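You operate a simulated robot arm through the tools that you are given. There is no shell and no other tool. Be economical: measure what you need, move in short steps, check, and stop when the job is done.

You are at the controls of a simulated two-armed robot. One attempt, no reset.

## Task
Take the gold bag and leave it on the shelf under the sealer table. Put two of the metal bowls from the sealer table on the far end of the long table. Stack the cream fondant box from the far end of the long table on top of the pink fondant box. Stack the jar labelled "hearts" from the far end of the long table on top of the jar labelled "stars". Take the cupcake on the far end of the long table and put it away on the table beside the piping press. Take the chocolate glaze bottle from the top shelf of the trolley and put it on the far end of the long table. Switch the black rocker switch on. Put the blue cupcake on the far end of the long table. Put the shaker on the top of the airbrush table away on the far end of the long table. Put the cherry jam jar from the top of the airbrush table on the middle of the counter top and the raspberry jam jar on the sealer table. Any order will do. Set down upright: glaze bottle, shaker, jam jar.

It is judged by the outcome, as a careful person would: the job done as asked, and still so three seconds after it is handed in. It fails if anything else is knocked over, pushed out of place, dropped, spilled or broken.

## Robot
Two 6-joint arms with two-finger parallel grippers on one trunk, on a base that drives. Base frame: it is fixed to the floor where the robot stands at the start and does not move with it; the origin is under the middle of the robot, x ahead of it, y to its left, z up; the surface under the hand at the start is at about z = 78. Units: cm, degrees, N and s.
The left shoulder is at the start at [8, 21.5, 161], the right one opposite. With the tool pointing down near the work surface each hand reaches from about 10 to 62 cm from the robot's upright axis, wherever it stands, measured 20 degrees to its own side. Places, roughly: black rocker switch [-200, -130, 80]; blue cupcake (6x6x4 cm) [-210, -160, 80]; cupcake (6x6x4 cm) [-90, 290, 80]; far end of the long table [-150, 220, 80]; fondant box [-100, 200, 75]; glaze bottle [50, 400, 75]; gold bag (17x7x4 cm) [50, -10, 80]; jam jar [-325, -275, 75]; jar [-100, 200, 75]; metal bowl (10x10x6 cm) [60, -30, 80]; metal bowl (7x7x4 cm) [50, -20, 80]; metal bowl (8x9x5 cm) [60, -40, 80]; middle of the counter top [-120, -490, 90]; sealer table [50, -10, 80]; shaker [-325, -275, 75]; shelf under the sealer table [50, -10, 30]; table beside the piping press [-200, -140, 80]. Payload 3.43 kg a hand.
The tool frame of a hand sits at the grasp point between the pads (the TCP): z along the fingers, y along the line on which they close. The tips reach 3 cm beyond it. Largest opening 9.4 cm; finger width 2.8, thickness 1; the body of the gripper, 5 by 9.6 cm, starts 5.5 cm behind the TCP.
Orientation is that of the tool frame in the base frame, as [roll, pitch, yaw] about the fixed x, y, z axes, in that order (R = Rz(yaw) Ry(pitch) Rx(roll)). With the fingers straight down and closing along the base's y, the tool's x points along the base's -x, its y along +y and its z along -z.

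## Interface
- The arms move only by the tool nudge_tool. It takes "left_moves", "right_moves" or both (then of equal length, played together; a hand with none holds still); each is a list of rows, each a list of 7 numbers: the turn, a rotation vector about the tool's x, y, z in units of 8 degrees (1.0 is 8 degrees), then the shift along the tool's x, y, z in units of 30 mm (1.0 is 30 mm), then the closure, from 0 (fully open) to 1 (shut). In form: [[ax, ay, az, tx, ty, tz, grip], ...]. A call has 1 to 20 rows; each row shifts and turns the commanded pose from where the row before left it, along the tool's axes as they then stand. A call with a number of a shift or a turn outside -1 to 1 is refused whole. Rows are played at 5 a second. More than 5 cm and 8.6 degrees between two rows, or a gripper value outside its range, and nothing of the call is played. Where a pose cannot be reached the arm comes as near as it can. A force on the tool above 40 N (or 10 N above the force at the start of the call, whichever is more), or a blocked arm, ends the call early, and 0.2 s more pass. The fingers move at their own pace (about 7.2 cm/s each) and stop on an object; they squeeze with about 33 N. The grip force told is the motor's: it shows also when the fingers shut on nothing. Time passes only in rows, and 0.2 s behind the last, so rows that do not move let the fingers close. It gives the time, the measured TCP pose, the force on the tool (base axes), the opening and the grip force at its end, in the units of the frame above (readings bear some noise), with the torque about the TCP (base axes, N m) and any sound that the robot's microphone picked up.
- Cameras (640 x 400 px; columns grow to the right, rows downward): "scene" is now at [9.44, 0.62, 175.31]; the picture's right is [0.10, -0.99, -0.00], its down [-0.87, -0.09, -0.49] and it looks along [0.48, 0.05, -0.87] (base axes); focal length 256 px, centre (320, 200). "left" rides on the left gripper at [7.6, -1.4, -10.3] in its tool frame; the picture's right is [0.18, 0.98, 0.00], its down [-0.75, 0.14, -0.64] and it looks along [-0.63, 0.12, 0.77] (tool axes); focal length 243 px, centre (320, 200). "right" rides on the right gripper at [7.6, 1.4, -10.2] in its tool frame; the picture's right is [-0.18, 0.98, 0.00], its down [-0.75, -0.14, -0.64] and it looks along [-0.63, -0.12, 0.77] (tool axes); focal length 243 px, centre (320, 200). There is no depth. A picture from a camera that has moved, and an enlarged one, comes with that camera's place and axes in the base frame and with its lens.
- get_image(camera): a new picture of that camera. No time passes.
- lift_body(by): slides the trunk up (or, below 0, down) by that many cm; the arms and the scene camera ride with it, the base frame stays. It gives what a move gives, with no picture.
- steer(legs): drives the robot by 1 to 6 legs, each [ahead, left, turn to the left] in cm, cm and degrees, along the robot's own axes; the way and the turn of a leg run together, so that a leg with both is an arc; at most 150 cm and 180 degrees a leg. The arms and the cameras ride along, it lands a little off, and it stops where it bumps. It gives what a move gives.
- aim_head(pan, tilt): turns the head with the scene camera to pan (to the left, within 86 degrees either way) and tilt (down, from -29 to 69), counted from straight ahead of the robot. It gives what a move gives.
- enlarge(camera, box): a new picture of the part [left, top, right, bottom] of that camera's present view, enlarged. No time passes.
- hand_in(): hands the job in; it is judged then, once.

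Work in short steps. Places have to be worked out from the pictures, the camera data and where the tool is seen: move nearer, look again, correct. Check each grasp and each placing, and mend what went wrong. You have 556 turns and 356 pictures in all, those below and enlarged ones among them. Open the grippers and draw the arms clear of the work before you hand the job in, unless the task says otherwise; then end with one line.

The tools are called after ">>>" as name(argument=value, ...) on one line, values as JSON. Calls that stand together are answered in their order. nudge_tool: Moves the arms, as the interface text tells. Its arguments: {"type":"object","properties":{"left_moves":{"type":"array"},"right_moves":{"type":"array"}},"required":[]} The other tools are called the same way: lift_body (by) slides the trunk up or down; steer (legs) drives the base; aim_head (pan, tilt) turns the head that bears the scene camera; get_image (camera) takes a picture; enlarge (camera, box) takes an enlarged picture of a part of a camera's view; hand_in () hands the job in.

At the start:

```text
clock: 0.0
left_eef_pos: [55.33, 5.87, 98.61]
left_tcp_rot: [-180.0, 0.0, -179.9]
left_contact_force: [-0.1, -0.1, 0.7]
left_wrist_torque: [0.0, -0.02, 0.03]
left_width: 9.39
left_finger_force: 0.1
right_eef_pos: [41.11, -43.9, 104.5]
right_tcp_rot: [179.9, 0.0, -179.9]
right_contact_force: [0.5, 0.9, -0.7]
right_wrist_torque: [0.01, 0.0, 0.01]
right_width: 9.41
right_finger_force: 0.1
trunk travel left (down, up): [-84.0, 0.0]
robot x, y, heading: [-0.08, -0.06, -0.0]
head pan, tilt: [6.0, 60.9]
```

scene: 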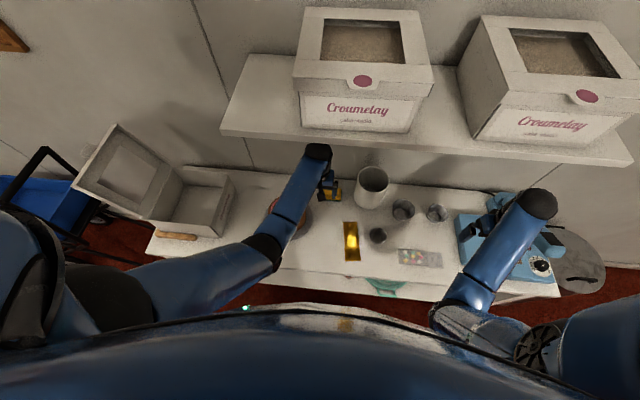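
right: 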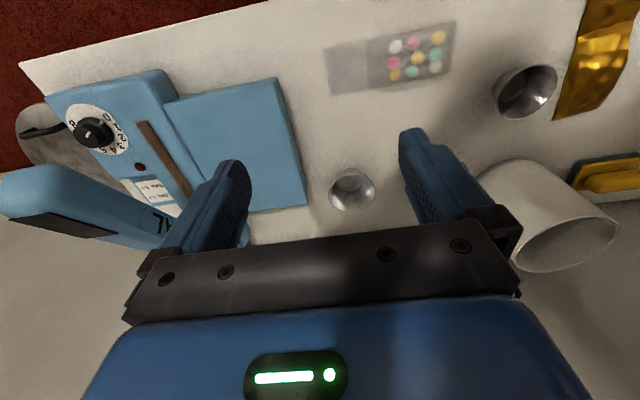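
left: 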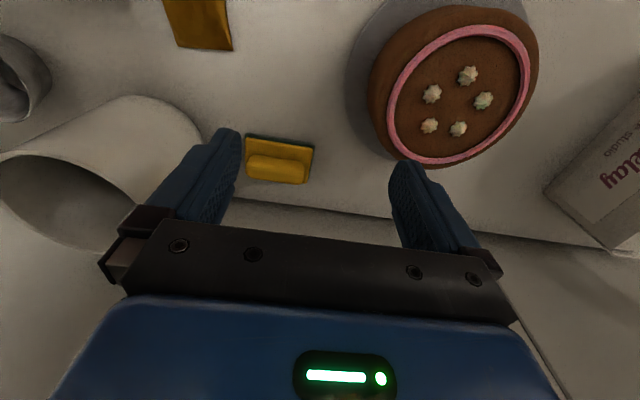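

The gold bag looks to be at about (45, -8), long axis along x. I'll move the left hand above it and look.

>>> nudge_tool(left_moves=[[0, 0, 0, 0.67, -0.93, 0, 0], [0, 0, 0, 0.67, -0.93, 0, 0], [0, 0, 0, 0.67, -0.93, 0, 0], [0, 0, 0, 0.67, -0.93, 0, 0], [0, 0, 0, 0.67, -0.93, 0, 0]])

>>> get_image(camera="left")

>>> get_image(camera="scene")

```text
clock: 1.2
left_eef_pos: [45.26, -8.07, 98.74]
left_tcp_rot: [-179.9, 0.0, -179.7]
left_contact_force: [-0.1, 0.2, 0.0]
left_wrist_torque: [0.0, -0.02, 0.02]
left_width: 9.39
left_finger_force: 0.1
right_eef_pos: [41.12, -44.04, 104.49]
right_tcp_rot: [179.9, 0.0, 180.0]
right_contact_force: [-0.1, 0.2, 0.3]
right_wrist_torque: [0.04, 0.02, 0.02]
right_width: 9.41
right_finger_force: 0.0
trunk travel left (down, up): [-84.0, 0.0]
robot x, y, heading: [-0.23, -0.01, 0.0]
head pan, tilt: [6.0, 60.9]
```

```text
352 pictures are left
camera left: at [37.63, -9.58, 109.07], right [-0.19, 0.98, 0.0], down [0.75, 0.14, 0.64], along [0.63, 0.12, -0.77], focal length 243 px, centre (320, 200)
```

left: 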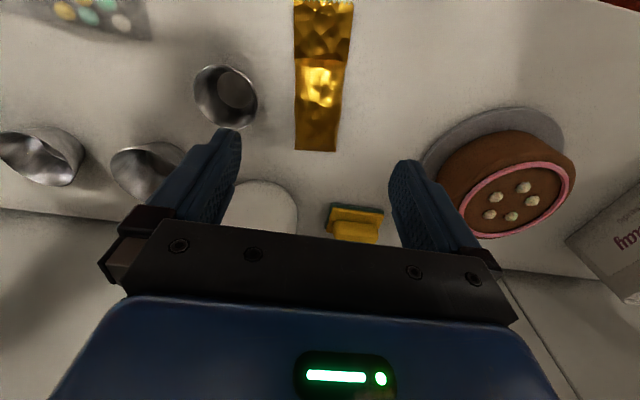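

```text
351 pictures are left
camera scene: at [9.34, 0.49, 175.32], right [0.11, -0.99, 0.0], down [-0.87, -0.09, -0.49], along [0.48, 0.05, -0.87], focal length 256 px, centre (320, 200)
```

scene: 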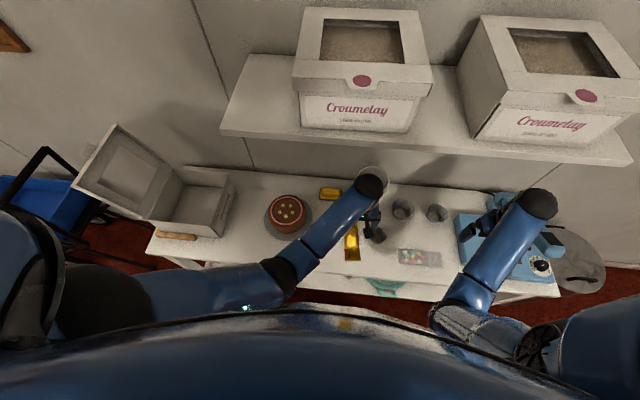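

The bag runs x 36 to 53, about y -8, tilted slightly. Before grasping I'll back off to view the shelf underneath, so I can choose the grip.

>>> steer(legs=[[-70, 0, 0]])

>>> lift_body(by=-45)

>>> aim_head(pan=0, tilt=35)

>>> get_image(camera="scene")

```text
clock: 3.6
left_eef_pos: [8.59, -8.07, 98.27]
left_tcp_rot: [179.9, -0.8, -179.6]
left_contact_force: [1.0, 0.0, -1.1]
left_wrist_torque: [-0.02, 0.07, 0.02]
left_width: 9.4
left_finger_force: 0.1
right_eef_pos: [4.67, -44.06, 103.88]
right_tcp_rot: [-179.9, -0.8, -179.8]
right_contact_force: [2.0, -0.7, -0.2]
right_wrist_torque: [-0.02, 0.11, -0.03]
right_width: 9.42
right_finger_force: 0.1
trunk travel left (down, up): [-84.0, 0.0]
robot x, y, heading: [-38.42, -0.21, 0.4]
head pan, tilt: [6.0, 60.9]
stopped in leg 1: the robot was blocked; the commanded pose is now the measured one
```

```text
refused: -45 is not a number from -40 to 40
```

```text
clock: 4.5
left_eef_pos: [6.85, -8.0, 99.01]
left_tcp_rot: [-179.9, 0.2, -179.7]
left_contact_force: [-0.6, 0.1, 0.0]
left_wrist_torque: [-0.02, -0.02, -0.01]
left_width: 9.39
left_finger_force: 0.1
right_eef_pos: [2.7, -43.97, 104.65]
right_tcp_rot: [179.9, 0.3, -179.8]
right_contact_force: [0.2, -0.3, 0.0]
right_wrist_torque: [0.01, -0.04, -0.01]
right_width: 9.4
right_finger_force: 0.0
trunk travel left (down, up): [-84.0, 0.0]
robot x, y, heading: [-38.12, -0.41, -0.1]
head pan, tilt: [0.0, 35.0]
```

```text
350 pictures are left
camera scene: at [-27.0, -0.15, 178.88], right [0.0, -1.0, 0.0], down [-0.57, 0.0, -0.82], along [0.82, 0.0, -0.57], focal length 256 px, centre (320, 200)
```

scene: 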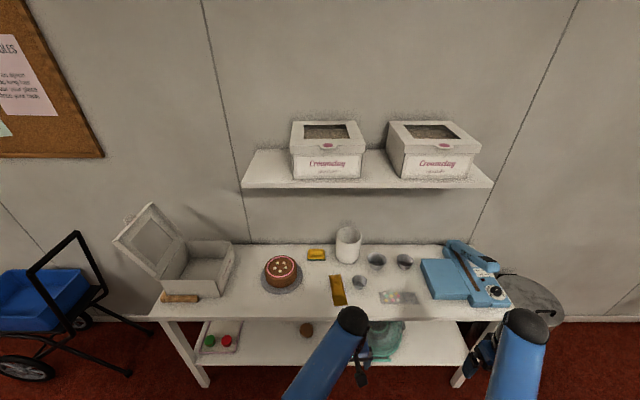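

Backing was blocked at about 38 cm, so something stands behind me. I'll look to both sides.

>>> aim_head(pan=86, tilt=35)

>>> get_image(camera="scene")

>>> aim_head(pan=-86, tilt=35)

>>> get_image(camera="scene")

```text
clock: 6.1
left_eef_pos: [7.15, -7.97, 98.8]
left_tcp_rot: [-180.0, 0.1, -179.7]
left_contact_force: [-0.5, 0.9, -0.9]
left_wrist_torque: [0.0, -0.02, 0.02]
left_width: 9.38
left_finger_force: 0.0
right_eef_pos: [3.09, -43.86, 104.57]
right_tcp_rot: [-180.0, 0.0, -179.9]
right_contact_force: [-0.5, -0.2, 0.6]
right_wrist_torque: [0.0, -0.01, 0.0]
right_width: 9.41
right_finger_force: 0.0
trunk travel left (down, up): [-84.0, 0.0]
robot x, y, heading: [-38.25, -0.11, 0.2]
head pan, tilt: [85.9, 35.0]
```

```text
349 pictures are left
camera scene: at [-34.7, 8.66, 178.85], right [1.0, -0.07, 0.0], down [-0.04, -0.57, -0.82], along [0.06, 0.82, -0.57], focal length 256 px, centre (320, 200)
```

scene: 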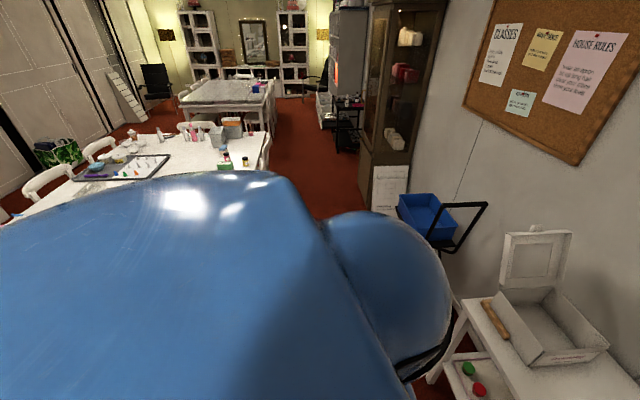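

```text
clock: 8.7
left_eef_pos: [7.12, -8.02, 98.89]
left_tcp_rot: [180.0, 0.0, -179.7]
left_contact_force: [0.3, -0.3, 0.0]
left_wrist_torque: [-0.02, -0.02, 0.05]
left_width: 9.4
left_finger_force: 0.1
right_eef_pos: [3.09, -44.02, 104.63]
right_tcp_rot: [180.0, -0.1, -179.9]
right_contact_force: [0.2, -0.3, 0.0]
right_wrist_torque: [0.04, -0.01, 0.02]
right_width: 9.4
right_finger_force: 0.1
trunk travel left (down, up): [-84.0, 0.0]
robot x, y, heading: [-38.24, 0.04, 0.1]
head pan, tilt: [-85.9, 35.0]
```

```text
348 pictures are left
camera scene: at [-34.63, -8.92, 178.85], right [-1.0, -0.07, 0.0], down [-0.04, 0.57, -0.82], along [0.06, -0.82, -0.57], focal length 256 px, centre (320, 200)
```

scene: 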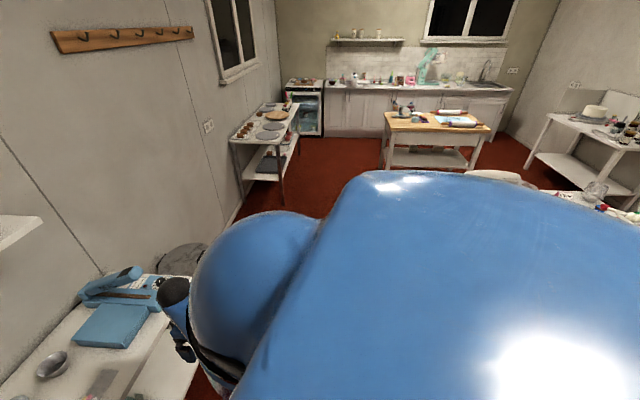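

The room is mapped roughly. Now I'll lower the trunk here, with the hands clear of the table edge (x≈32), to see the shelf under the sealer table.

>>> lift_body(by=-40)

>>> aim_head(pan=10, tilt=45)

>>> get_image(camera="scene")

```text
clock: 12.6
left_eef_pos: [7.15, -8.02, 58.9]
left_tcp_rot: [179.9, 0.0, -179.7]
left_contact_force: [0.2, 0.0, -0.7]
left_wrist_torque: [-0.05, 0.01, 0.01]
left_width: 9.4
left_finger_force: 0.0
right_eef_pos: [3.13, -43.99, 64.64]
right_tcp_rot: [-180.0, 0.1, -179.9]
right_contact_force: [0.0, 0.0, -0.3]
right_wrist_torque: [-0.01, -0.02, -0.02]
right_width: 9.41
right_finger_force: 0.0
trunk travel left (down, up): [-44.0, 40.0]
robot x, y, heading: [-38.31, -0.13, 0.3]
head pan, tilt: [-85.9, 35.0]
```

```text
clock: 14.3
left_eef_pos: [7.06, -7.94, 58.95]
left_tcp_rot: [-179.9, 0.0, -179.7]
left_contact_force: [0.9, 0.3, -0.3]
left_wrist_torque: [-0.06, -0.02, -0.01]
left_width: 9.39
left_finger_force: 0.1
right_eef_pos: [3.16, -43.9, 64.51]
right_tcp_rot: [180.0, 0.1, -179.9]
right_contact_force: [-0.2, 0.6, 0.5]
right_wrist_torque: [0.01, -0.01, -0.02]
right_width: 9.39
right_finger_force: 0.1
trunk travel left (down, up): [-44.0, 40.0]
robot x, y, heading: [-38.09, 0.01, 0.0]
head pan, tilt: [10.0, 45.0]
```

```text
347 pictures are left
camera scene: at [-27.27, 1.29, 137.37], right [0.17, -0.98, 0.0], down [-0.7, -0.12, -0.71], along [0.7, 0.12, -0.71], focal length 256 px, centre (320, 200)
```

scene: 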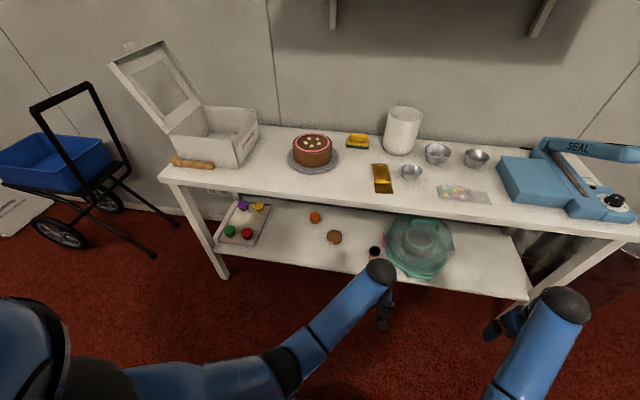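

The shelf has a free zone around x 40–55, y 12–40. I'll grip the bag with the tool tilted 45° forward so the hand can go under the tabletop; first raise the trunk, drive forward some and tilt the left hand.

>>> lift_body(by=40)

>>> steer(legs=[[26, 0, 0]])

>>> nudge_tool(left_moves=[[0, -0.94, 0, 0, 0, 0, 0], [0, -0.94, 0, 0, 0, 0, 0], [0, -0.94, 0, 0, 0, 0, 0], [0, -0.94, 0, 0, 0, 0, 0], [0, -0.94, 0, 0, 0, 0, 0], [0, -0.94, 0, 0, 0, 0, 0]])

>>> get_image(camera="left")

```text
clock: 18.1
left_eef_pos: [7.15, -7.99, 98.84]
left_tcp_rot: [-179.9, 0.0, -179.8]
left_contact_force: [1.0, 0.3, 0.2]
left_wrist_torque: [0.01, 0.0, -0.01]
left_width: 9.4
left_finger_force: 0.1
right_eef_pos: [3.03, -44.04, 104.59]
right_tcp_rot: [179.9, -0.1, -179.9]
right_contact_force: [0.7, 0.7, 0.6]
right_wrist_torque: [-0.01, -0.02, 0.03]
right_width: 9.38
right_finger_force: 0.0
trunk travel left (down, up): [-84.0, 0.0]
robot x, y, heading: [-38.09, -0.02, -0.2]
head pan, tilt: [10.0, 45.0]
```

```text
clock: 20.0
left_eef_pos: [33.42, -8.05, 99.06]
left_tcp_rot: [-179.9, 0.3, -179.8]
left_contact_force: [0.1, -0.6, 0.8]
left_wrist_torque: [0.02, -0.01, -0.02]
left_width: 9.39
left_finger_force: 0.1
right_eef_pos: [29.27, -43.91, 104.61]
right_tcp_rot: [179.9, 0.2, -180.0]
right_contact_force: [-0.9, 0.7, 0.4]
right_wrist_torque: [-0.01, -0.03, 0.0]
right_width: 9.39
right_finger_force: 0.0
trunk travel left (down, up): [-84.0, 0.0]
robot x, y, heading: [-11.75, -0.22, -0.1]
head pan, tilt: [10.0, 45.0]
```

```text
clock: 21.4
left_eef_pos: [33.74, -7.96, 98.84]
left_tcp_rot: [-179.9, 45.3, -180.0]
left_contact_force: [0.3, 0.5, 0.6]
left_wrist_torque: [0.02, 0.01, -0.01]
left_width: 9.39
left_finger_force: 0.0
right_eef_pos: [29.46, -43.88, 104.63]
right_tcp_rot: [-180.0, 0.0, -180.0]
right_contact_force: [-0.2, -1.1, -0.5]
right_wrist_torque: [0.02, -0.03, 0.01]
right_width: 9.37
right_finger_force: 0.0
trunk travel left (down, up): [-84.0, 0.0]
robot x, y, heading: [-11.8, 0.05, -0.1]
head pan, tilt: [10.0, 45.0]
```

```text
346 pictures are left
camera left: at [21.02, -9.51, 100.64], right [-0.13, 0.98, -0.13], down [0.07, 0.14, 0.99], along [0.99, 0.12, -0.09], focal length 243 px, centre (320, 200)
```

left: 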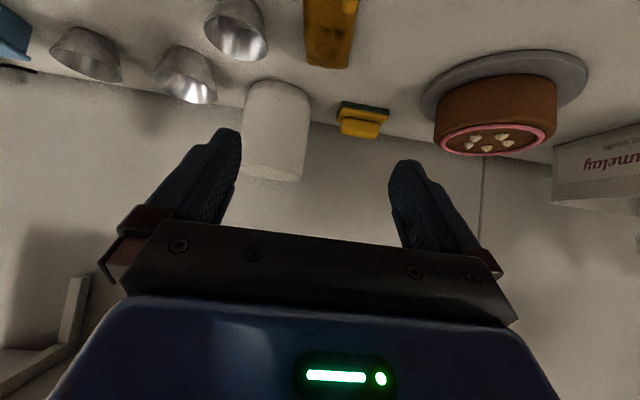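

Tilt works. I'll yaw 8° to align with the bag and descend to about z=86 over it, then look.

>>> nudge_tool(left_moves=[[-0.7, 0, -0.7, 0, 0, 0, 0], [0, 0, 0, 0.125, -0.09, 0.857, 0], [0, 0, 0, 0.125, -0.09, 0.857, 0], [0, 0, 0, 0.125, -0.09, 0.857, 0], [0, 0, 0, 0.125, -0.09, 0.857, 0], [0, 0, 0, 0.125, -0.09, 0.857, 0], [0, 0, 0, 0.125, -0.09, 0.857, 0]])

>>> aim_head(pan=0, tilt=55)

>>> get_image(camera="left")

>>> get_image(camera="scene")

```text
clock: 23.0
left_eef_pos: [43.24, -8.66, 86.21]
left_tcp_rot: [180.0, 45.1, -171.9]
left_contact_force: [1.0, -0.1, -0.2]
left_wrist_torque: [-0.03, -0.04, 0.0]
left_width: 9.39
left_finger_force: 0.1
right_eef_pos: [29.63, -44.2, 104.53]
right_tcp_rot: [179.9, -0.1, 179.9]
right_contact_force: [0.8, -0.3, -0.2]
right_wrist_torque: [0.0, 0.02, 0.04]
right_width: 9.42
right_finger_force: 0.0
trunk travel left (down, up): [-84.0, 0.0]
robot x, y, heading: [-11.6, -0.17, -0.1]
head pan, tilt: [10.0, 45.0]
```

```text
clock: 23.7
left_eef_pos: [43.05, -8.51, 86.43]
left_tcp_rot: [-179.9, 45.0, -172.0]
left_contact_force: [-0.5, -0.4, -0.2]
left_wrist_torque: [-0.03, 0.02, 0.02]
left_width: 9.41
left_finger_force: 0.2
right_eef_pos: [29.55, -44.11, 104.5]
right_tcp_rot: [-180.0, 0.0, -179.9]
right_contact_force: [0.4, 1.1, 0.1]
right_wrist_torque: [0.01, 0.05, 0.01]
right_width: 9.4
right_finger_force: 0.1
trunk travel left (down, up): [-84.0, 0.0]
robot x, y, heading: [-11.3, -0.11, 0.2]
head pan, tilt: [0.0, 55.0]
```

```text
345 pictures are left
camera left: at [30.83, -11.76, 88.12], right [-0.27, 0.95, -0.13], down [0.06, 0.15, 0.99], along [0.96, 0.26, -0.09], focal length 243 px, centre (320, 200)
```

left: 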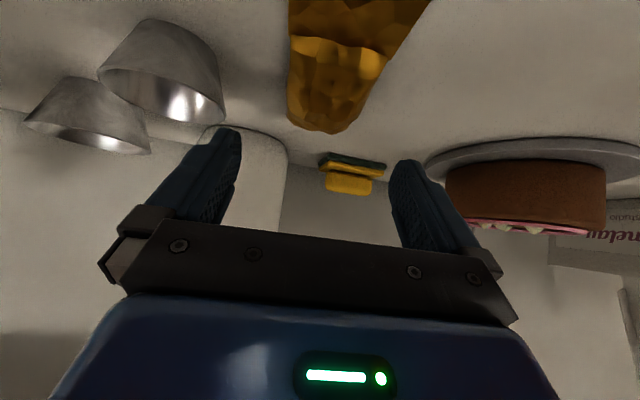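

```text
344 pictures are left
camera scene: at [-1.45, -0.16, 176.02], right [0.0, -1.0, 0.0], down [-0.82, 0.0, -0.57], along [0.57, 0.0, -0.82], focal length 256 px, centre (320, 200)
```

scene: 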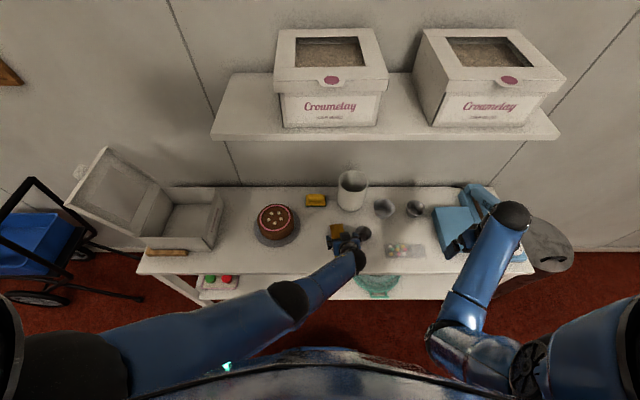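

The bag is centred about 1 cm to +y of the TCP. I shift, descend to z≈81.7 and close.

>>> nudge_tool(left_moves=[[0, 0, 0, 0, 0.3, 0, 0], [0, 0, 0, 0.55, 0, 0.55, 0], [0, 0, 0, 0.55, 0, 0.55, 0], [0, 0, 0, 0, 0, 0, 0], [0, 0, 0, 0, 0, 0, 1], [0, 0, 0, 0, 0, 0, 1], [0, 0, 0, 0, 0, 0, 1], [0, 0, 0, 0, 0, 0, 1]])

>>> get_image(camera="left")

```text
clock: 25.5
left_eef_pos: [41.49, -6.79, 83.52]
left_tcp_rot: [-179.9, 45.1, -171.9]
left_contact_force: [-0.5, 1.1, 0.5]
left_wrist_torque: [0.0, 0.02, -0.03]
left_width: 0.0
left_finger_force: 32.9
left hand out of reach, approached as far as the arm can: row 2, 3
right_eef_pos: [29.49, -43.99, 104.67]
right_tcp_rot: [180.0, 0.0, 180.0]
right_contact_force: [-0.6, 0.7, 1.0]
right_wrist_torque: [0.02, 0.02, 0.0]
right_width: 9.38
right_finger_force: 0.1
trunk travel left (down, up): [-84.0, 0.0]
robot x, y, heading: [-11.9, 0.03, 0.1]
head pan, tilt: [0.0, 55.0]
```

```text
343 pictures are left
camera left: at [29.29, -10.03, 85.22], right [-0.27, 0.95, -0.13], down [0.06, 0.15, 0.99], along [0.96, 0.26, -0.09], focal length 243 px, centre (320, 200)
```

left: 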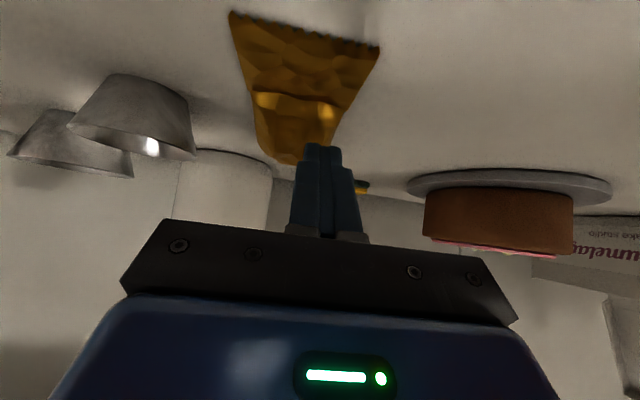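

The arm ran out of reach and closed above the bag. I'll raise the hand, open, and then use the trunk to get lower.

>>> nudge_tool(left_moves=[[0, 0, 0, -0.7, 0, -0.7, 1], [0, 0, 0, -0.7, 0, -0.7, 0.5], [0, 0, 0, -0.7, 0, -0.7, 0], [0, 0, 0, -0.7, 0, -0.7, 0], [0, 0, 0, -0.7, 0, -0.7, 0]])

>>> lift_body(by=-13)

>>> get_image(camera="left")

```text
clock: 26.7
left_eef_pos: [46.95, -12.1, 90.84]
left_tcp_rot: [-180.0, 45.1, -171.9]
left_contact_force: [-0.3, -0.4, -0.8]
left_wrist_torque: [0.02, 0.0, -0.01]
left_width: 9.39
left_finger_force: 0.0
left hand out of reach, approached as far as the arm can: row 1, 2, 3, 4, 5
right_eef_pos: [29.48, -44.11, 104.53]
right_tcp_rot: [179.9, -0.1, 180.0]
right_contact_force: [-0.3, 0.4, 0.3]
right_wrist_torque: [0.01, -0.03, 0.0]
right_width: 9.39
right_finger_force: 0.0
trunk travel left (down, up): [-84.0, 0.0]
robot x, y, heading: [-11.59, 0.08, 0.1]
head pan, tilt: [0.0, 55.0]
```

```text
clock: 27.7
left_eef_pos: [47.18, -12.16, 83.73]
left_tcp_rot: [179.9, 45.9, -172.2]
left_contact_force: [-1.5, 1.1, 3.6]
left_wrist_torque: [0.21, 0.0, 0.08]
left_width: 9.42
left_finger_force: 0.0
right_eef_pos: [29.37, -44.05, 96.76]
right_tcp_rot: [179.9, 0.1, -179.9]
right_contact_force: [-0.4, 0.5, 0.9]
right_wrist_torque: [-0.01, -0.01, -0.02]
right_width: 9.4
right_finger_force: 0.1
trunk travel left (down, up): [-76.2, 7.8]
robot x, y, heading: [-11.84, 0.14, -0.1]
head pan, tilt: [0.0, 55.0]
stopped: the force on the tool passed its limit at 57 N (the readings are from after the stop); the commanded pose is now the measured one
```

```text
342 pictures are left
camera left: at [34.86, -15.45, 85.39], right [-0.26, 0.96, -0.13], down [0.04, 0.15, 0.99], along [0.96, 0.26, -0.08], focal length 243 px, centre (320, 200)
```

left: 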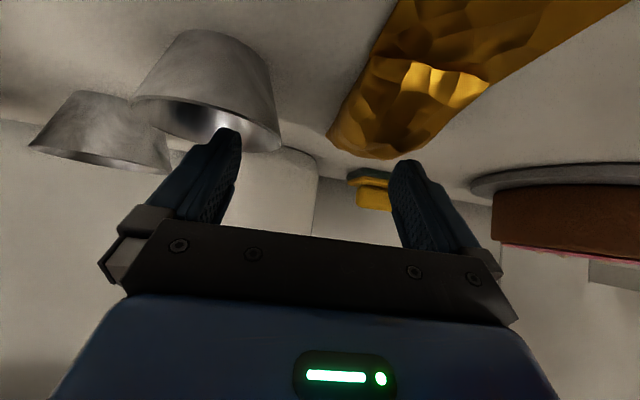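

The hand drifted in y while out of reach and touched something when the trunk came down (it stopped at once). I raise it straight up by the trunk and check.

>>> lift_body(by=7)

>>> get_image(camera="left")

>>> enlarge(camera="scene", box=[220, 150, 480, 310])

```text
clock: 28.8
left_eef_pos: [47.36, -12.27, 90.64]
left_tcp_rot: [179.7, 45.9, -172.1]
left_contact_force: [-0.2, -0.1, -0.3]
left_wrist_torque: [0.0, 0.03, -0.04]
left_width: 9.41
left_finger_force: 0.0
right_eef_pos: [29.66, -44.08, 103.81]
right_tcp_rot: [-180.0, 0.0, 180.0]
right_contact_force: [-0.6, 0.0, -0.5]
right_wrist_torque: [0.0, 0.02, -0.04]
right_width: 9.37
right_finger_force: 0.0
trunk travel left (down, up): [-83.2, 0.8]
robot x, y, heading: [-11.45, -0.06, 0.3]
head pan, tilt: [0.0, 55.0]
```

```text
341 pictures are left
camera left: at [35.07, -15.5, 92.35], right [-0.26, 0.96, -0.13], down [0.04, 0.15, 0.99], along [0.96, 0.26, -0.08], focal length 243 px, centre (320, 200)
```

left: 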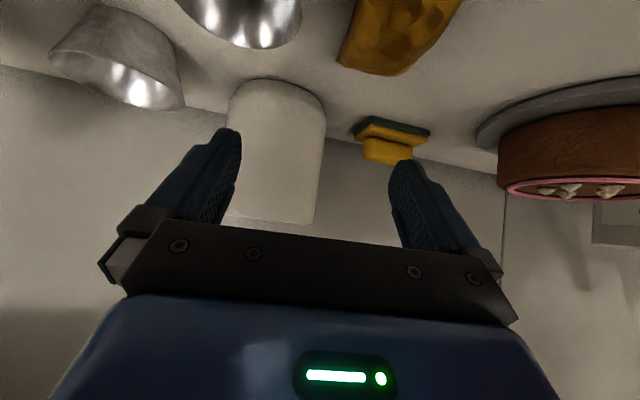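

```text
2.46 times, centred on (350, 230) of scene
camera zoom: at [-1.47, -0.14, 175.25], right [0.0, -1.0, 0.0], down [-0.82, 0.0, -0.57], along [0.57, 0.0, -0.82], focal length 631 px, centre (246, 126)
```

zoom: 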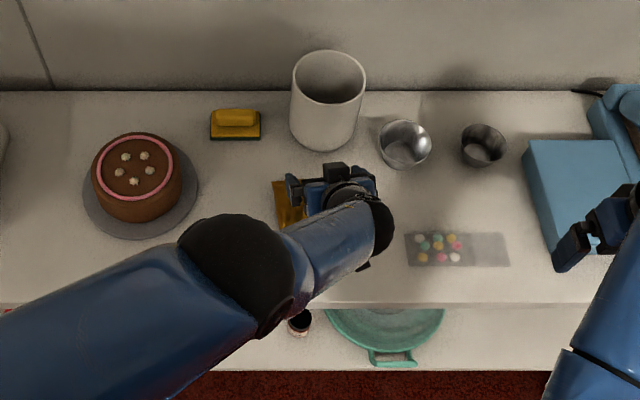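

Nothing appears displaced. I'll retract the left hand up and back, then shift the robot to the right so the bag lies in the left hand's natural zone.

>>> nudge_tool(left_moves=[[0, 0, 0, 0, 0, -0.95, 0], [0, 0, 0, 0, 0, -0.95, 0], [0, 0, 0, 0, 0, -0.95, 0], [0, 0, 0, 0, 0, -0.95, 0]])

>>> steer(legs=[[0, -20, 0]])

>>> get_image(camera="scene")

```text
clock: 29.8
left_eef_pos: [43.58, -18.5, 93.22]
left_tcp_rot: [179.8, 45.9, -172.2]
left_contact_force: [-0.8, -0.4, 0.0]
left_wrist_torque: [0.02, -0.01, -0.02]
left_width: 9.4
left_finger_force: 0.0
left hand out of reach, approached as far as the arm can: row 1, 2, 3, 4
right_eef_pos: [29.58, -44.01, 103.9]
right_tcp_rot: [180.0, 0.0, -179.9]
right_contact_force: [0.1, 0.0, -0.6]
right_wrist_torque: [0.02, 0.0, 0.0]
right_width: 9.4
right_finger_force: 0.1
trunk travel left (down, up): [-83.2, 0.8]
robot x, y, heading: [-11.63, -0.22, 0.2]
head pan, tilt: [0.0, 55.0]
```

```text
clock: 31.4
left_eef_pos: [43.47, -38.2, 93.28]
left_tcp_rot: [-179.9, 45.9, -172.1]
left_contact_force: [0.3, 1.0, 0.1]
left_wrist_torque: [-0.04, -0.02, -0.06]
left_width: 9.41
left_finger_force: 0.0
right_eef_pos: [29.57, -63.9, 103.96]
right_tcp_rot: [-179.8, 0.0, 179.9]
right_contact_force: [0.2, 0.1, -0.4]
right_wrist_torque: [-0.04, 0.0, -0.03]
right_width: 9.39
right_finger_force: 0.0
trunk travel left (down, up): [-83.2, 0.8]
robot x, y, heading: [-11.54, -20.45, -0.1]
head pan, tilt: [0.0, 55.0]
```

```text
339 pictures are left
camera scene: at [-1.55, -19.59, 175.26], right [0.0, -1.0, 0.0], down [-0.82, 0.0, -0.57], along [0.57, 0.0, -0.82], focal length 256 px, centre (320, 200)
```

scene: 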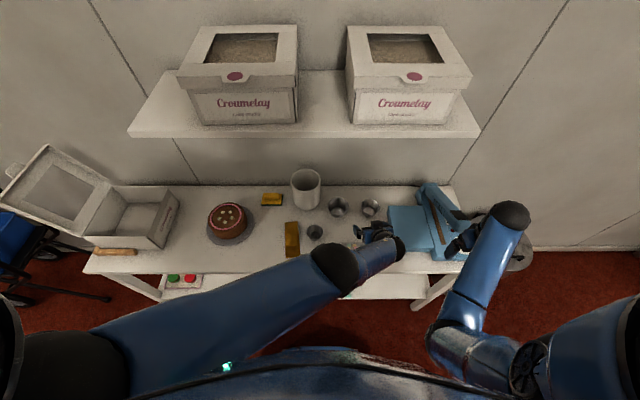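

The small bowl and bag are undisturbed. Moving the left hand toward +y into its comfortable zone.

>>> nudge_tool(left_moves=[[0, 0, 0, 0, 0.96, 0, 0], [0, 0, 0, 0, 0.96, 0, 0], [0, 0, 0, 0, 0.96, 0, 0], [0, 0, 0, 0, 0.96, 0, 0], [0, 0, 0, 0, 0.96, 0, 0], [0, 0, 0, 0, 0.96, 0, 0], [0, 0, 0, 0, 0.96, 0, 0], [0, 0, 0, 0, 0.96, 0, 0], [0, 0, 0, 0, 0.96, 0, 0]])

>>> get_image(camera="left")

```text
clock: 33.4
left_eef_pos: [47.16, -20.08, 83.21]
left_tcp_rot: [179.9, 45.9, -172.2]
left_contact_force: [-0.2, -0.6, 0.7]
left_wrist_torque: [0.0, 0.01, 0.03]
left_width: 9.36
left_finger_force: 0.1
left hand out of reach, approached as far as the arm can: row 1, 2, 3, 4, 5, 6, 7, 8, 9
right_eef_pos: [29.5, -64.1, 103.73]
right_tcp_rot: [-179.9, 0.0, 179.9]
right_contact_force: [0.5, -0.7, -0.2]
right_wrist_torque: [-0.02, 0.01, 0.02]
right_width: 9.42
right_finger_force: 0.1
trunk travel left (down, up): [-83.2, 0.8]
robot x, y, heading: [-11.53, -20.31, -0.3]
head pan, tilt: [0.0, 55.0]
```

```text
338 pictures are left
camera left: at [34.9, -23.25, 84.8], right [-0.26, 0.96, -0.13], down [0.04, 0.15, 0.99], along [0.96, 0.25, -0.08], focal length 243 px, centre (320, 200)
```

left: 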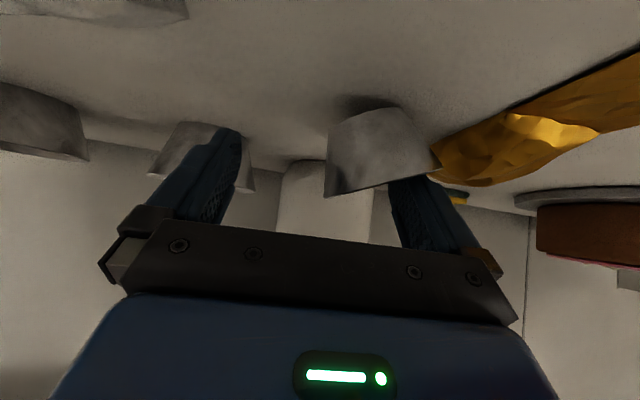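

The tilt at this trunk height sits on a wrist limit and the hand slid low beside the small bowl. I'll test a single row forward and up to see how it responds.

>>> lift_body(by=0.8)

>>> nudge_tool(left_moves=[[0, 0, 0, -1, 0, 0, 0]])

>>> enlarge(camera="scene", box=[220, 150, 480, 310])

```text
clock: 33.9
left_eef_pos: [47.19, -20.11, 83.88]
left_tcp_rot: [179.8, 45.9, -172.2]
left_contact_force: [0.8, 1.1, 0.5]
left_wrist_torque: [0.04, -0.01, 0.01]
left_width: 9.41
left_finger_force: 0.0
right_eef_pos: [29.36, -64.17, 104.67]
right_tcp_rot: [179.9, 0.1, 180.0]
right_contact_force: [0.2, -0.2, -0.8]
right_wrist_torque: [-0.02, -0.03, -0.02]
right_width: 9.41
right_finger_force: 0.0
trunk travel left (down, up): [-84.0, 0.0]
robot x, y, heading: [-11.61, -20.15, -0.1]
head pan, tilt: [0.0, 55.0]
```

```text
clock: 34.3
left_eef_pos: [49.79, -20.18, 85.73]
left_tcp_rot: [179.6, 45.9, -172.2]
left_contact_force: [0.1, 0.8, 0.0]
left_wrist_torque: [-0.05, -0.02, 0.01]
left_width: 9.4
left_finger_force: 0.3
left hand out of reach, approached as far as the arm can: row 1
right_eef_pos: [29.5, -64.06, 104.58]
right_tcp_rot: [-180.0, -0.1, 179.9]
right_contact_force: [0.3, -0.8, -0.2]
right_wrist_torque: [0.03, 0.0, 0.04]
right_width: 9.4
right_finger_force: 0.1
trunk travel left (down, up): [-84.0, 0.0]
robot x, y, heading: [-11.18, -20.42, -0.0]
head pan, tilt: [0.0, 55.0]
```

```text
2.46 times, centred on (350, 230) of scene
camera zoom: at [-1.45, -20.28, 176.01], right [0.0, -1.0, 0.0], down [-0.82, 0.0, -0.57], along [0.57, 0.0, -0.82], focal length 631 px, centre (246, 126)
```

zoom: 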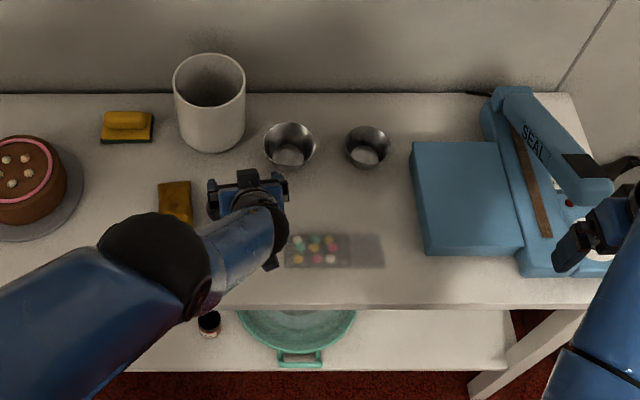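

That responds as expected. Two more rows forward-up, then level the tool back to vertical while rising.

>>> nudge_tool(left_moves=[[0, 0, 0, -0.9, 0, 0, 0], [0, 0, 0, -0.9, 0, 0, 0]])

>>> nudge_tool(left_moves=[[0, 0.94, 0, -0.3, 0, -0.3, 0], [0, 0.94, 0, 0, 0, -0.6, 0], [0, 0.94, 0, 0, 0, -0.6, 0], [0, 0.94, 0, 0, 0, -0.6, 0], [0, 0.94, 0, 0, 0, 0, 0], [0, 0.94, 0, 0, 0, 0, 0]])

>>> get_image(camera="scene")

```text
clock: 34.9
left_eef_pos: [53.81, -19.85, 88.91]
left_tcp_rot: [179.7, 45.9, -172.2]
left_contact_force: [0.3, -0.4, 0.4]
left_wrist_torque: [0.04, -0.04, 0.01]
left_width: 9.41
left_finger_force: 0.0
left hand out of reach, approached as far as the arm can: row 1, 2
right_eef_pos: [29.45, -64.17, 104.5]
right_tcp_rot: [180.0, -0.1, 179.9]
right_contact_force: [-0.2, -0.8, 0.1]
right_wrist_torque: [-0.04, 0.01, 0.02]
right_width: 9.4
right_finger_force: 0.1
trunk travel left (down, up): [-84.0, 0.0]
robot x, y, heading: [-11.44, -20.07, 0.1]
head pan, tilt: [0.0, 55.0]
```

```text
clock: 36.3
left_eef_pos: [51.22, -20.58, 94.27]
left_tcp_rot: [179.7, 4.5, -172.0]
left_contact_force: [0.0, 0.1, -0.6]
left_wrist_torque: [-0.02, 0.0, -0.02]
left_width: 9.39
left_finger_force: 0.2
left hand out of reach, approached as far as the arm can: row 1, 2, 3, 5, 6
right_eef_pos: [29.43, -64.22, 104.57]
right_tcp_rot: [179.9, 0.1, 179.8]
right_contact_force: [0.5, 0.0, 1.2]
right_wrist_torque: [-0.03, 0.04, 0.0]
right_width: 9.4
right_finger_force: 0.0
trunk travel left (down, up): [-84.0, 0.0]
robot x, y, heading: [-11.65, -20.18, -0.2]
head pan, tilt: [0.0, 55.0]
```

```text
336 pictures are left
camera scene: at [-1.51, -20.21, 176.02], right [0.0, -1.0, 0.0], down [-0.82, 0.0, -0.57], along [0.57, 0.0, -0.82], focal length 256 px, centre (320, 200)
```

scene: 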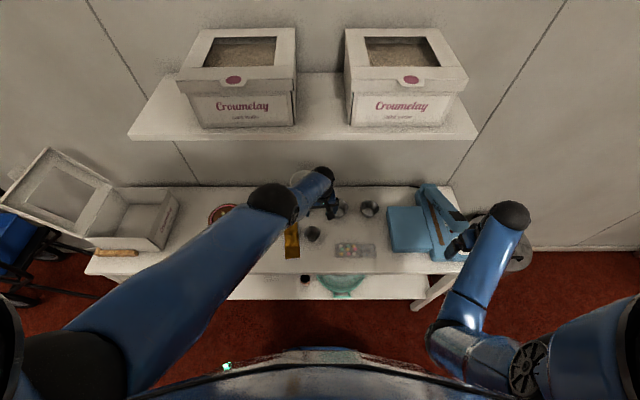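

All objects are still in place. Now bring the vertical left hand back and to +y, above the bag's area, inside the comfortable reach.

>>> nudge_tool(left_moves=[[0, 0, 0, 0.8, 0.8, -0.3, 0], [0, 0, 0, 0.8, 0.8, -0.3, 0], [0, 0, 0, 0.8, 0.8, -0.3, 0], [0, 0, 0, 0.8, 0.8, 0, 0], [0, 0, 0, 0.8, 0.8, 0, 0]])

```text
clock: 37.5
left_eef_pos: [49.09, -15.04, 88.61]
left_tcp_rot: [179.8, 4.5, -171.9]
left_contact_force: [-0.1, -0.4, 0.9]
left_wrist_torque: [-0.02, 0.01, -0.01]
left_width: 9.39
left_finger_force: 0.0
left hand out of reach, approached as far as the arm can: row 1, 2, 3, 4, 5
right_eef_pos: [29.59, -64.16, 104.5]
right_tcp_rot: [-179.9, 0.0, 179.9]
right_contact_force: [0.4, 0.0, 0.5]
right_wrist_torque: [-0.03, 0.01, -0.03]
right_width: 9.39
right_finger_force: 0.0
trunk travel left (down, up): [-84.0, 0.0]
robot x, y, heading: [-11.78, -20.26, -0.2]
head pan, tilt: [0.0, 55.0]
```

The elbow is straight (stretched out), which is why commands slide sideways. I'll drive back so the hand is off the table, then swing the hand up and down to re-bend the elbow.

>>> steer(legs=[[-23, 0, 0]])

>>> nudge_tool(left_moves=[[0, 0, 0, 0, 0, -1, 0], [0, 0, 0, 0, 0, -1, 0], [0, 0, 0, 0, 0, -1, 0], [0, 0, 0, 0, 0, -1, 0], [0, 0, 0, 0, 0, -1, 0], [0, 0, 0, 0, 0, -1, 0], [0, 0, 0, 0, 0, -1, 0], [0, 0, 0, 0, 0, -1, 0], [0, 0, 0, 0, 0, -1, 0], [0, 0, 0, 0, 0, -1, 0]])

>>> get_image(camera="scene")

```text
clock: 39.2
left_eef_pos: [26.77, -14.93, 88.4]
left_tcp_rot: [179.7, 4.4, -171.7]
left_contact_force: [0.5, -0.6, -0.8]
left_wrist_torque: [0.01, -0.02, -0.01]
left_width: 9.4
left_finger_force: 0.0
right_eef_pos: [7.33, -63.98, 104.32]
right_tcp_rot: [180.0, -0.2, -179.8]
right_contact_force: [0.9, 0.0, 0.2]
right_wrist_torque: [0.01, 0.03, -0.01]
right_width: 9.4
right_finger_force: 0.0
trunk travel left (down, up): [-84.0, 0.0]
robot x, y, heading: [-34.16, -20.33, -0.0]
head pan, tilt: [0.0, 55.0]
```

```text
clock: 41.4
left_eef_pos: [37.11, -19.53, 111.54]
left_tcp_rot: [179.6, 4.4, -171.8]
left_contact_force: [-0.1, -0.6, 0.1]
left_wrist_torque: [0.0, -0.04, -0.03]
left_width: 9.4
left_finger_force: 0.0
left hand out of reach, approached as far as the arm can: row 1, 2, 3, 4, 5, 6, 7, 8, 9, 10
right_eef_pos: [6.9, -64.06, 104.52]
right_tcp_rot: [-180.0, 0.0, -179.8]
right_contact_force: [0.0, 0.4, 0.8]
right_wrist_torque: [0.0, -0.01, 0.01]
right_width: 9.4
right_finger_force: 0.0
trunk travel left (down, up): [-84.0, 0.0]
robot x, y, heading: [-34.59, -19.85, 0.1]
head pan, tilt: [0.0, 55.0]
```

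```text
335 pictures are left
camera scene: at [-24.25, -20.21, 176.02], right [0.0, -1.0, 0.0], down [-0.82, 0.0, -0.57], along [0.57, 0.0, -0.82], focal length 256 px, centre (320, 200)
```

scene: 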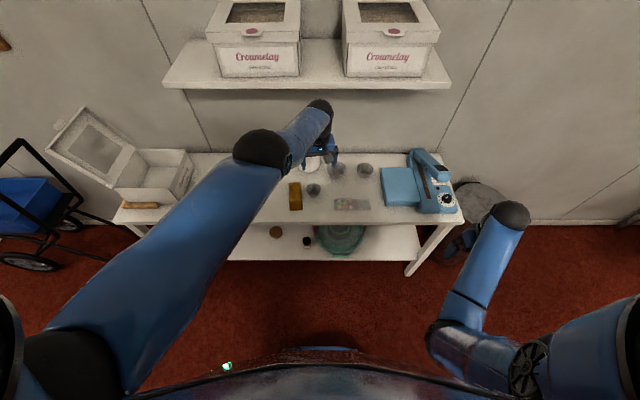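

Now swing down/back to bend the elbow.

>>> nudge_tool(left_moves=[[0, 0, 0, 1, 0.3, 0.5, 0], [0, 0, 0, 1, 0.3, 0.5, 0], [0, 0, 0, 1, 0.3, 0.5, 0], [0, 0, 0, 1, 0.3, 0.5, 0], [0, 0, 0, 1, 0.3, 0.5, 0], [0, 0, 0, 1, 0.3, 0.5, 0]])

>>> get_image(camera="scene")

```text
clock: 42.8
left_eef_pos: [29.79, -20.72, 96.36]
left_tcp_rot: [179.7, 4.5, -171.7]
left_contact_force: [-0.1, -0.2, -0.6]
left_wrist_torque: [0.02, -0.04, -0.03]
left_width: 9.38
left_finger_force: 0.1
left hand out of reach, approached as far as the arm can: row 1, 2, 3, 4, 5, 6
right_eef_pos: [6.96, -64.0, 104.67]
right_tcp_rot: [180.0, 0.0, -180.0]
right_contact_force: [0.2, -0.2, 0.2]
right_wrist_torque: [0.0, 0.03, -0.01]
right_width: 9.39
right_finger_force: 0.1
trunk travel left (down, up): [-84.0, 0.0]
robot x, y, heading: [-33.99, -20.14, -0.0]
head pan, tilt: [0.0, 55.0]
```

```text
334 pictures are left
camera scene: at [-24.26, -20.19, 176.03], right [0.0, -1.0, 0.0], down [-0.82, 0.0, -0.57], along [0.57, 0.0, -0.82], focal length 256 px, centre (320, 200)
```

scene: 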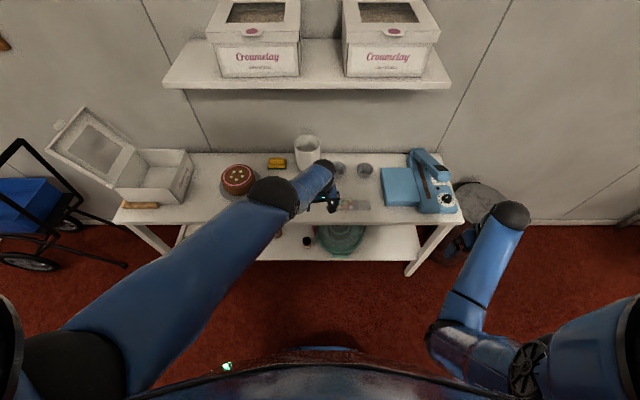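

The motion matches a straight elbow that only swings about the shoulder. I'll try the other lateral direction (−y) combined with pulling in.

>>> nudge_tool(left_moves=[[0, 0, 0, 0, -1, 0, 0], [0, 0, 0, 0, -1, 0, 0], [0, 0, 0, 0.3, -1, 0, 0], [0, 0, 0, 0.5, -1, 0, 0]])

```text
clock: 43.8
left_eef_pos: [25.62, -31.08, 97.97]
left_tcp_rot: [179.7, 4.5, -171.8]
left_contact_force: [0.3, 0.0, 0.5]
left_wrist_torque: [0.01, -0.01, -0.02]
left_width: 9.4
left_finger_force: 0.1
left hand out of reach, approached as far as the arm can: row 1, 2, 3, 4
right_eef_pos: [6.88, -64.09, 104.59]
right_tcp_rot: [180.0, 0.0, -179.9]
right_contact_force: [-0.8, 0.8, -0.1]
right_wrist_torque: [0.0, 0.0, 0.02]
right_width: 9.39
right_finger_force: 0.0
trunk travel left (down, up): [-84.0, 0.0]
robot x, y, heading: [-34.29, -20.21, 0.1]
head pan, tilt: [0.0, 55.0]
```

Still locked. I'll try changing the hand's orientation (pitching the tool forward) here, clear of everything, to see if that frees the elbow.

>>> nudge_tool(left_moves=[[0, -1, 0, 0, 0, 0, 0], [0, -1, 0, 0, 0, 0, 0], [0, -1, 0, 0, 0, 0, 0], [0, -1, 0, 0, 0, 0, 0], [0, -1, 0, 0, 0, 0, 0]])

>>> nudge_tool(left_moves=[[0, 0, 0, 0, 1, -0.5, 0], [0, 0, 0, 0, 1, -0.5, 0], [0, 0, 0, 0, 1, -0.5, 0]])

>>> get_image(camera="scene")

```text
clock: 45.0
left_eef_pos: [25.64, -31.33, 98.03]
left_tcp_rot: [179.7, 44.7, -171.8]
left_contact_force: [0.4, 0.3, -0.4]
left_wrist_torque: [-0.01, 0.04, 0.02]
left_width: 9.4
left_finger_force: 0.1
right_eef_pos: [6.93, -64.04, 104.56]
right_tcp_rot: [-180.0, 0.0, -179.8]
right_contact_force: [-0.1, -0.8, 0.5]
right_wrist_torque: [0.0, 0.02, 0.0]
right_width: 9.38
right_finger_force: 0.0
trunk travel left (down, up): [-84.0, 0.0]
robot x, y, heading: [-34.42, -19.89, 0.2]
head pan, tilt: [0.0, 55.0]
```

```text
clock: 45.8
left_eef_pos: [21.3, -22.97, 101.46]
left_tcp_rot: [179.7, 44.5, -172.0]
left_contact_force: [0.8, 0.7, -0.6]
left_wrist_torque: [0.02, 0.01, -0.01]
left_width: 9.42
left_finger_force: 0.1
right_eef_pos: [6.86, -64.02, 104.62]
right_tcp_rot: [180.0, 0.1, -179.9]
right_contact_force: [0.4, 0.8, 0.4]
right_wrist_torque: [0.0, -0.02, 0.0]
right_width: 9.38
right_finger_force: 0.0
trunk travel left (down, up): [-84.0, 0.0]
robot x, y, heading: [-34.17, -20.51, 0.2]
head pan, tilt: [0.0, 55.0]
```

```text
333 pictures are left
camera scene: at [-24.36, -20.09, 176.03], right [0.0, -1.0, 0.0], down [-0.82, 0.0, -0.57], along [0.57, 0.0, -0.82], focal length 256 px, centre (320, 200)
```

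scene: 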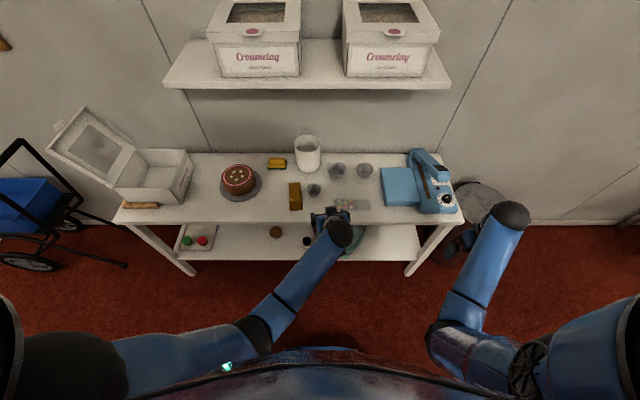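

Elbow is bent again. I'll raise both hands 15 cm, lower the trunk by 22 so the tilted grasp has slack, and check.

>>> nudge_tool(left_moves=[[0, 0, 0, -0.7, 0, -0.7, 0], [0, 0, 0, -0.7, 0, -0.7, 0], [0, 0, 0, -0.7, 0, -0.7, 0], [0, 0, 0, -0.7, 0, -0.7, 0], [0, 0, 0, -0.7, 0, -0.7, 0]], right_moves=[[0, 0, 0, 0, 0, -1, 0], [0, 0, 0, 0, 0, -1, 0], [0, 0, 0, 0, 0, -1, 0], [0, 0, 0, 0, 0, -1, 0], [0, 0, 0, 0, 0, -1, 0]])

>>> lift_body(by=-22)

>>> steer(legs=[[20, 0, 0]])

>>> get_image(camera="left")

```text
clock: 47.0
left_eef_pos: [21.48, -23.01, 116.33]
left_tcp_rot: [179.6, 44.5, -172.1]
left_contact_force: [-0.1, 0.3, 0.5]
left_wrist_torque: [-0.01, -0.01, 0.0]
left_width: 9.39
left_finger_force: 0.1
right_eef_pos: [9.14, -65.52, 106.29]
right_tcp_rot: [-179.9, 0.1, -179.9]
right_contact_force: [-0.4, -0.2, 0.1]
right_wrist_torque: [0.01, 0.0, -0.02]
right_width: 9.41
right_finger_force: 0.1
right hand out of reach, approached as far as the arm can: row 1, 2, 3, 4, 5
trunk travel left (down, up): [-84.0, 0.0]
robot x, y, heading: [-34.63, -20.08, 0.4]
head pan, tilt: [0.0, 55.0]
```

```text
clock: 49.4
left_eef_pos: [21.47, -22.93, 94.34]
left_tcp_rot: [179.6, 44.6, -172.0]
left_contact_force: [0.1, -0.1, -0.3]
left_wrist_torque: [-0.01, -0.01, -0.01]
left_width: 9.38
left_finger_force: 0.0
right_eef_pos: [9.16, -65.32, 84.31]
right_tcp_rot: [-179.9, 0.1, -179.9]
right_contact_force: [0.1, -0.2, -0.3]
right_wrist_torque: [-0.01, 0.02, 0.0]
right_width: 9.41
right_finger_force: 0.1
trunk travel left (down, up): [-62.0, 22.0]
robot x, y, heading: [-34.04, -20.02, 0.1]
head pan, tilt: [0.0, 55.0]
```

```text
clock: 50.9
left_eef_pos: [40.49, -22.69, 94.62]
left_tcp_rot: [179.7, 44.6, -171.9]
left_contact_force: [0.3, -0.1, -0.5]
left_wrist_torque: [0.01, -0.03, -0.01]
left_width: 9.38
left_finger_force: 0.1
right_eef_pos: [28.38, -65.3, 84.42]
right_tcp_rot: [-179.8, 0.2, -179.8]
right_contact_force: [-1.1, 0.1, 0.6]
right_wrist_torque: [0.03, -0.01, -0.01]
right_width: 9.41
right_finger_force: 0.0
trunk travel left (down, up): [-62.0, 22.0]
robot x, y, heading: [-15.17, -19.95, 0.4]
head pan, tilt: [0.0, 55.0]
```

```text
332 pictures are left
camera left: at [28.25, -26.09, 96.41], right [-0.27, 0.95, -0.13], down [0.06, 0.15, 0.99], along [0.96, 0.26, -0.1], focal length 243 px, centre (320, 200)
```

left: 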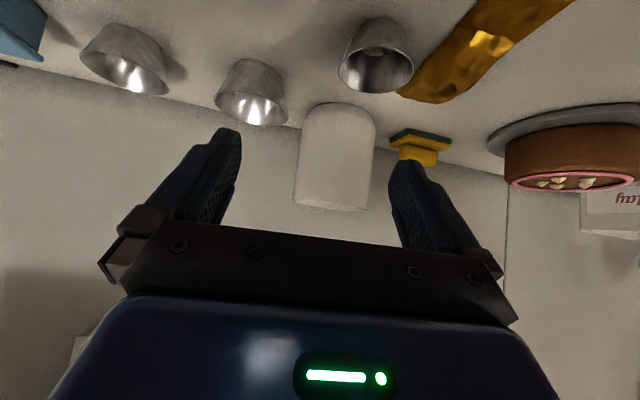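

Right hand's upward limit noted. Now move the left hand over the bag (about 15 cm toward +y, 4 cm forward, then down).

>>> nudge_tool(left_moves=[[0, 0, 0, 0, 0.85, 0, 0], [0, 0, 0, 0, 0.85, 0, 0], [0, 0, 0, 0, 0.85, 0, 0], [0, 0, 0, 0, 0.85, 0, 0], [0, 0, 0, 0, 0.85, 0, 0], [0, 0, 0, -0.3, 0.85, 0.3, 0], [0, 0, 0, 0, 0, 0.9, 0], [0, 0, 0, 0.4, 0, 0.9, 0], [0, 0, 0, 0.3, 0, 0.3, 0]])

>>> get_image(camera="left")

```text
clock: 52.9
left_eef_pos: [42.58, -6.81, 88.31]
left_tcp_rot: [179.6, 44.5, -172.0]
left_contact_force: [-0.2, -0.1, 0.3]
left_wrist_torque: [-0.03, 0.02, -0.03]
left_width: 9.39
left_finger_force: 0.0
right_eef_pos: [28.4, -65.29, 84.31]
right_tcp_rot: [-179.9, 0.0, -179.8]
right_contact_force: [0.8, -0.3, -0.1]
right_wrist_torque: [-0.01, 0.01, 0.01]
right_width: 9.4
right_finger_force: 0.0
trunk travel left (down, up): [-62.0, 22.0]
robot x, y, heading: [-15.12, -19.71, 0.2]
head pan, tilt: [0.0, 55.0]
```

```text
331 pictures are left
camera left: at [30.33, -10.08, 90.19], right [-0.27, 0.95, -0.12], down [0.07, 0.15, 0.99], along [0.96, 0.26, -0.1], focal length 243 px, centre (320, 200)
```

left: 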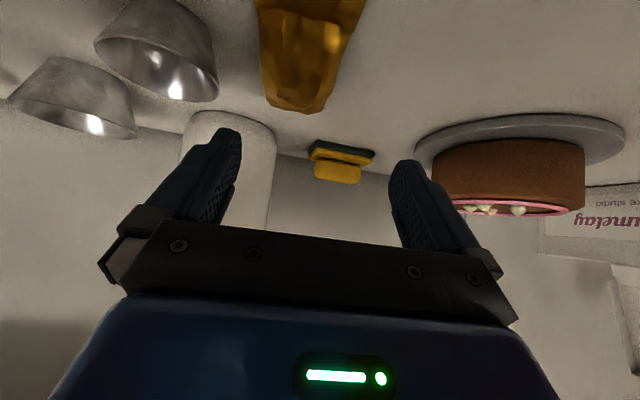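

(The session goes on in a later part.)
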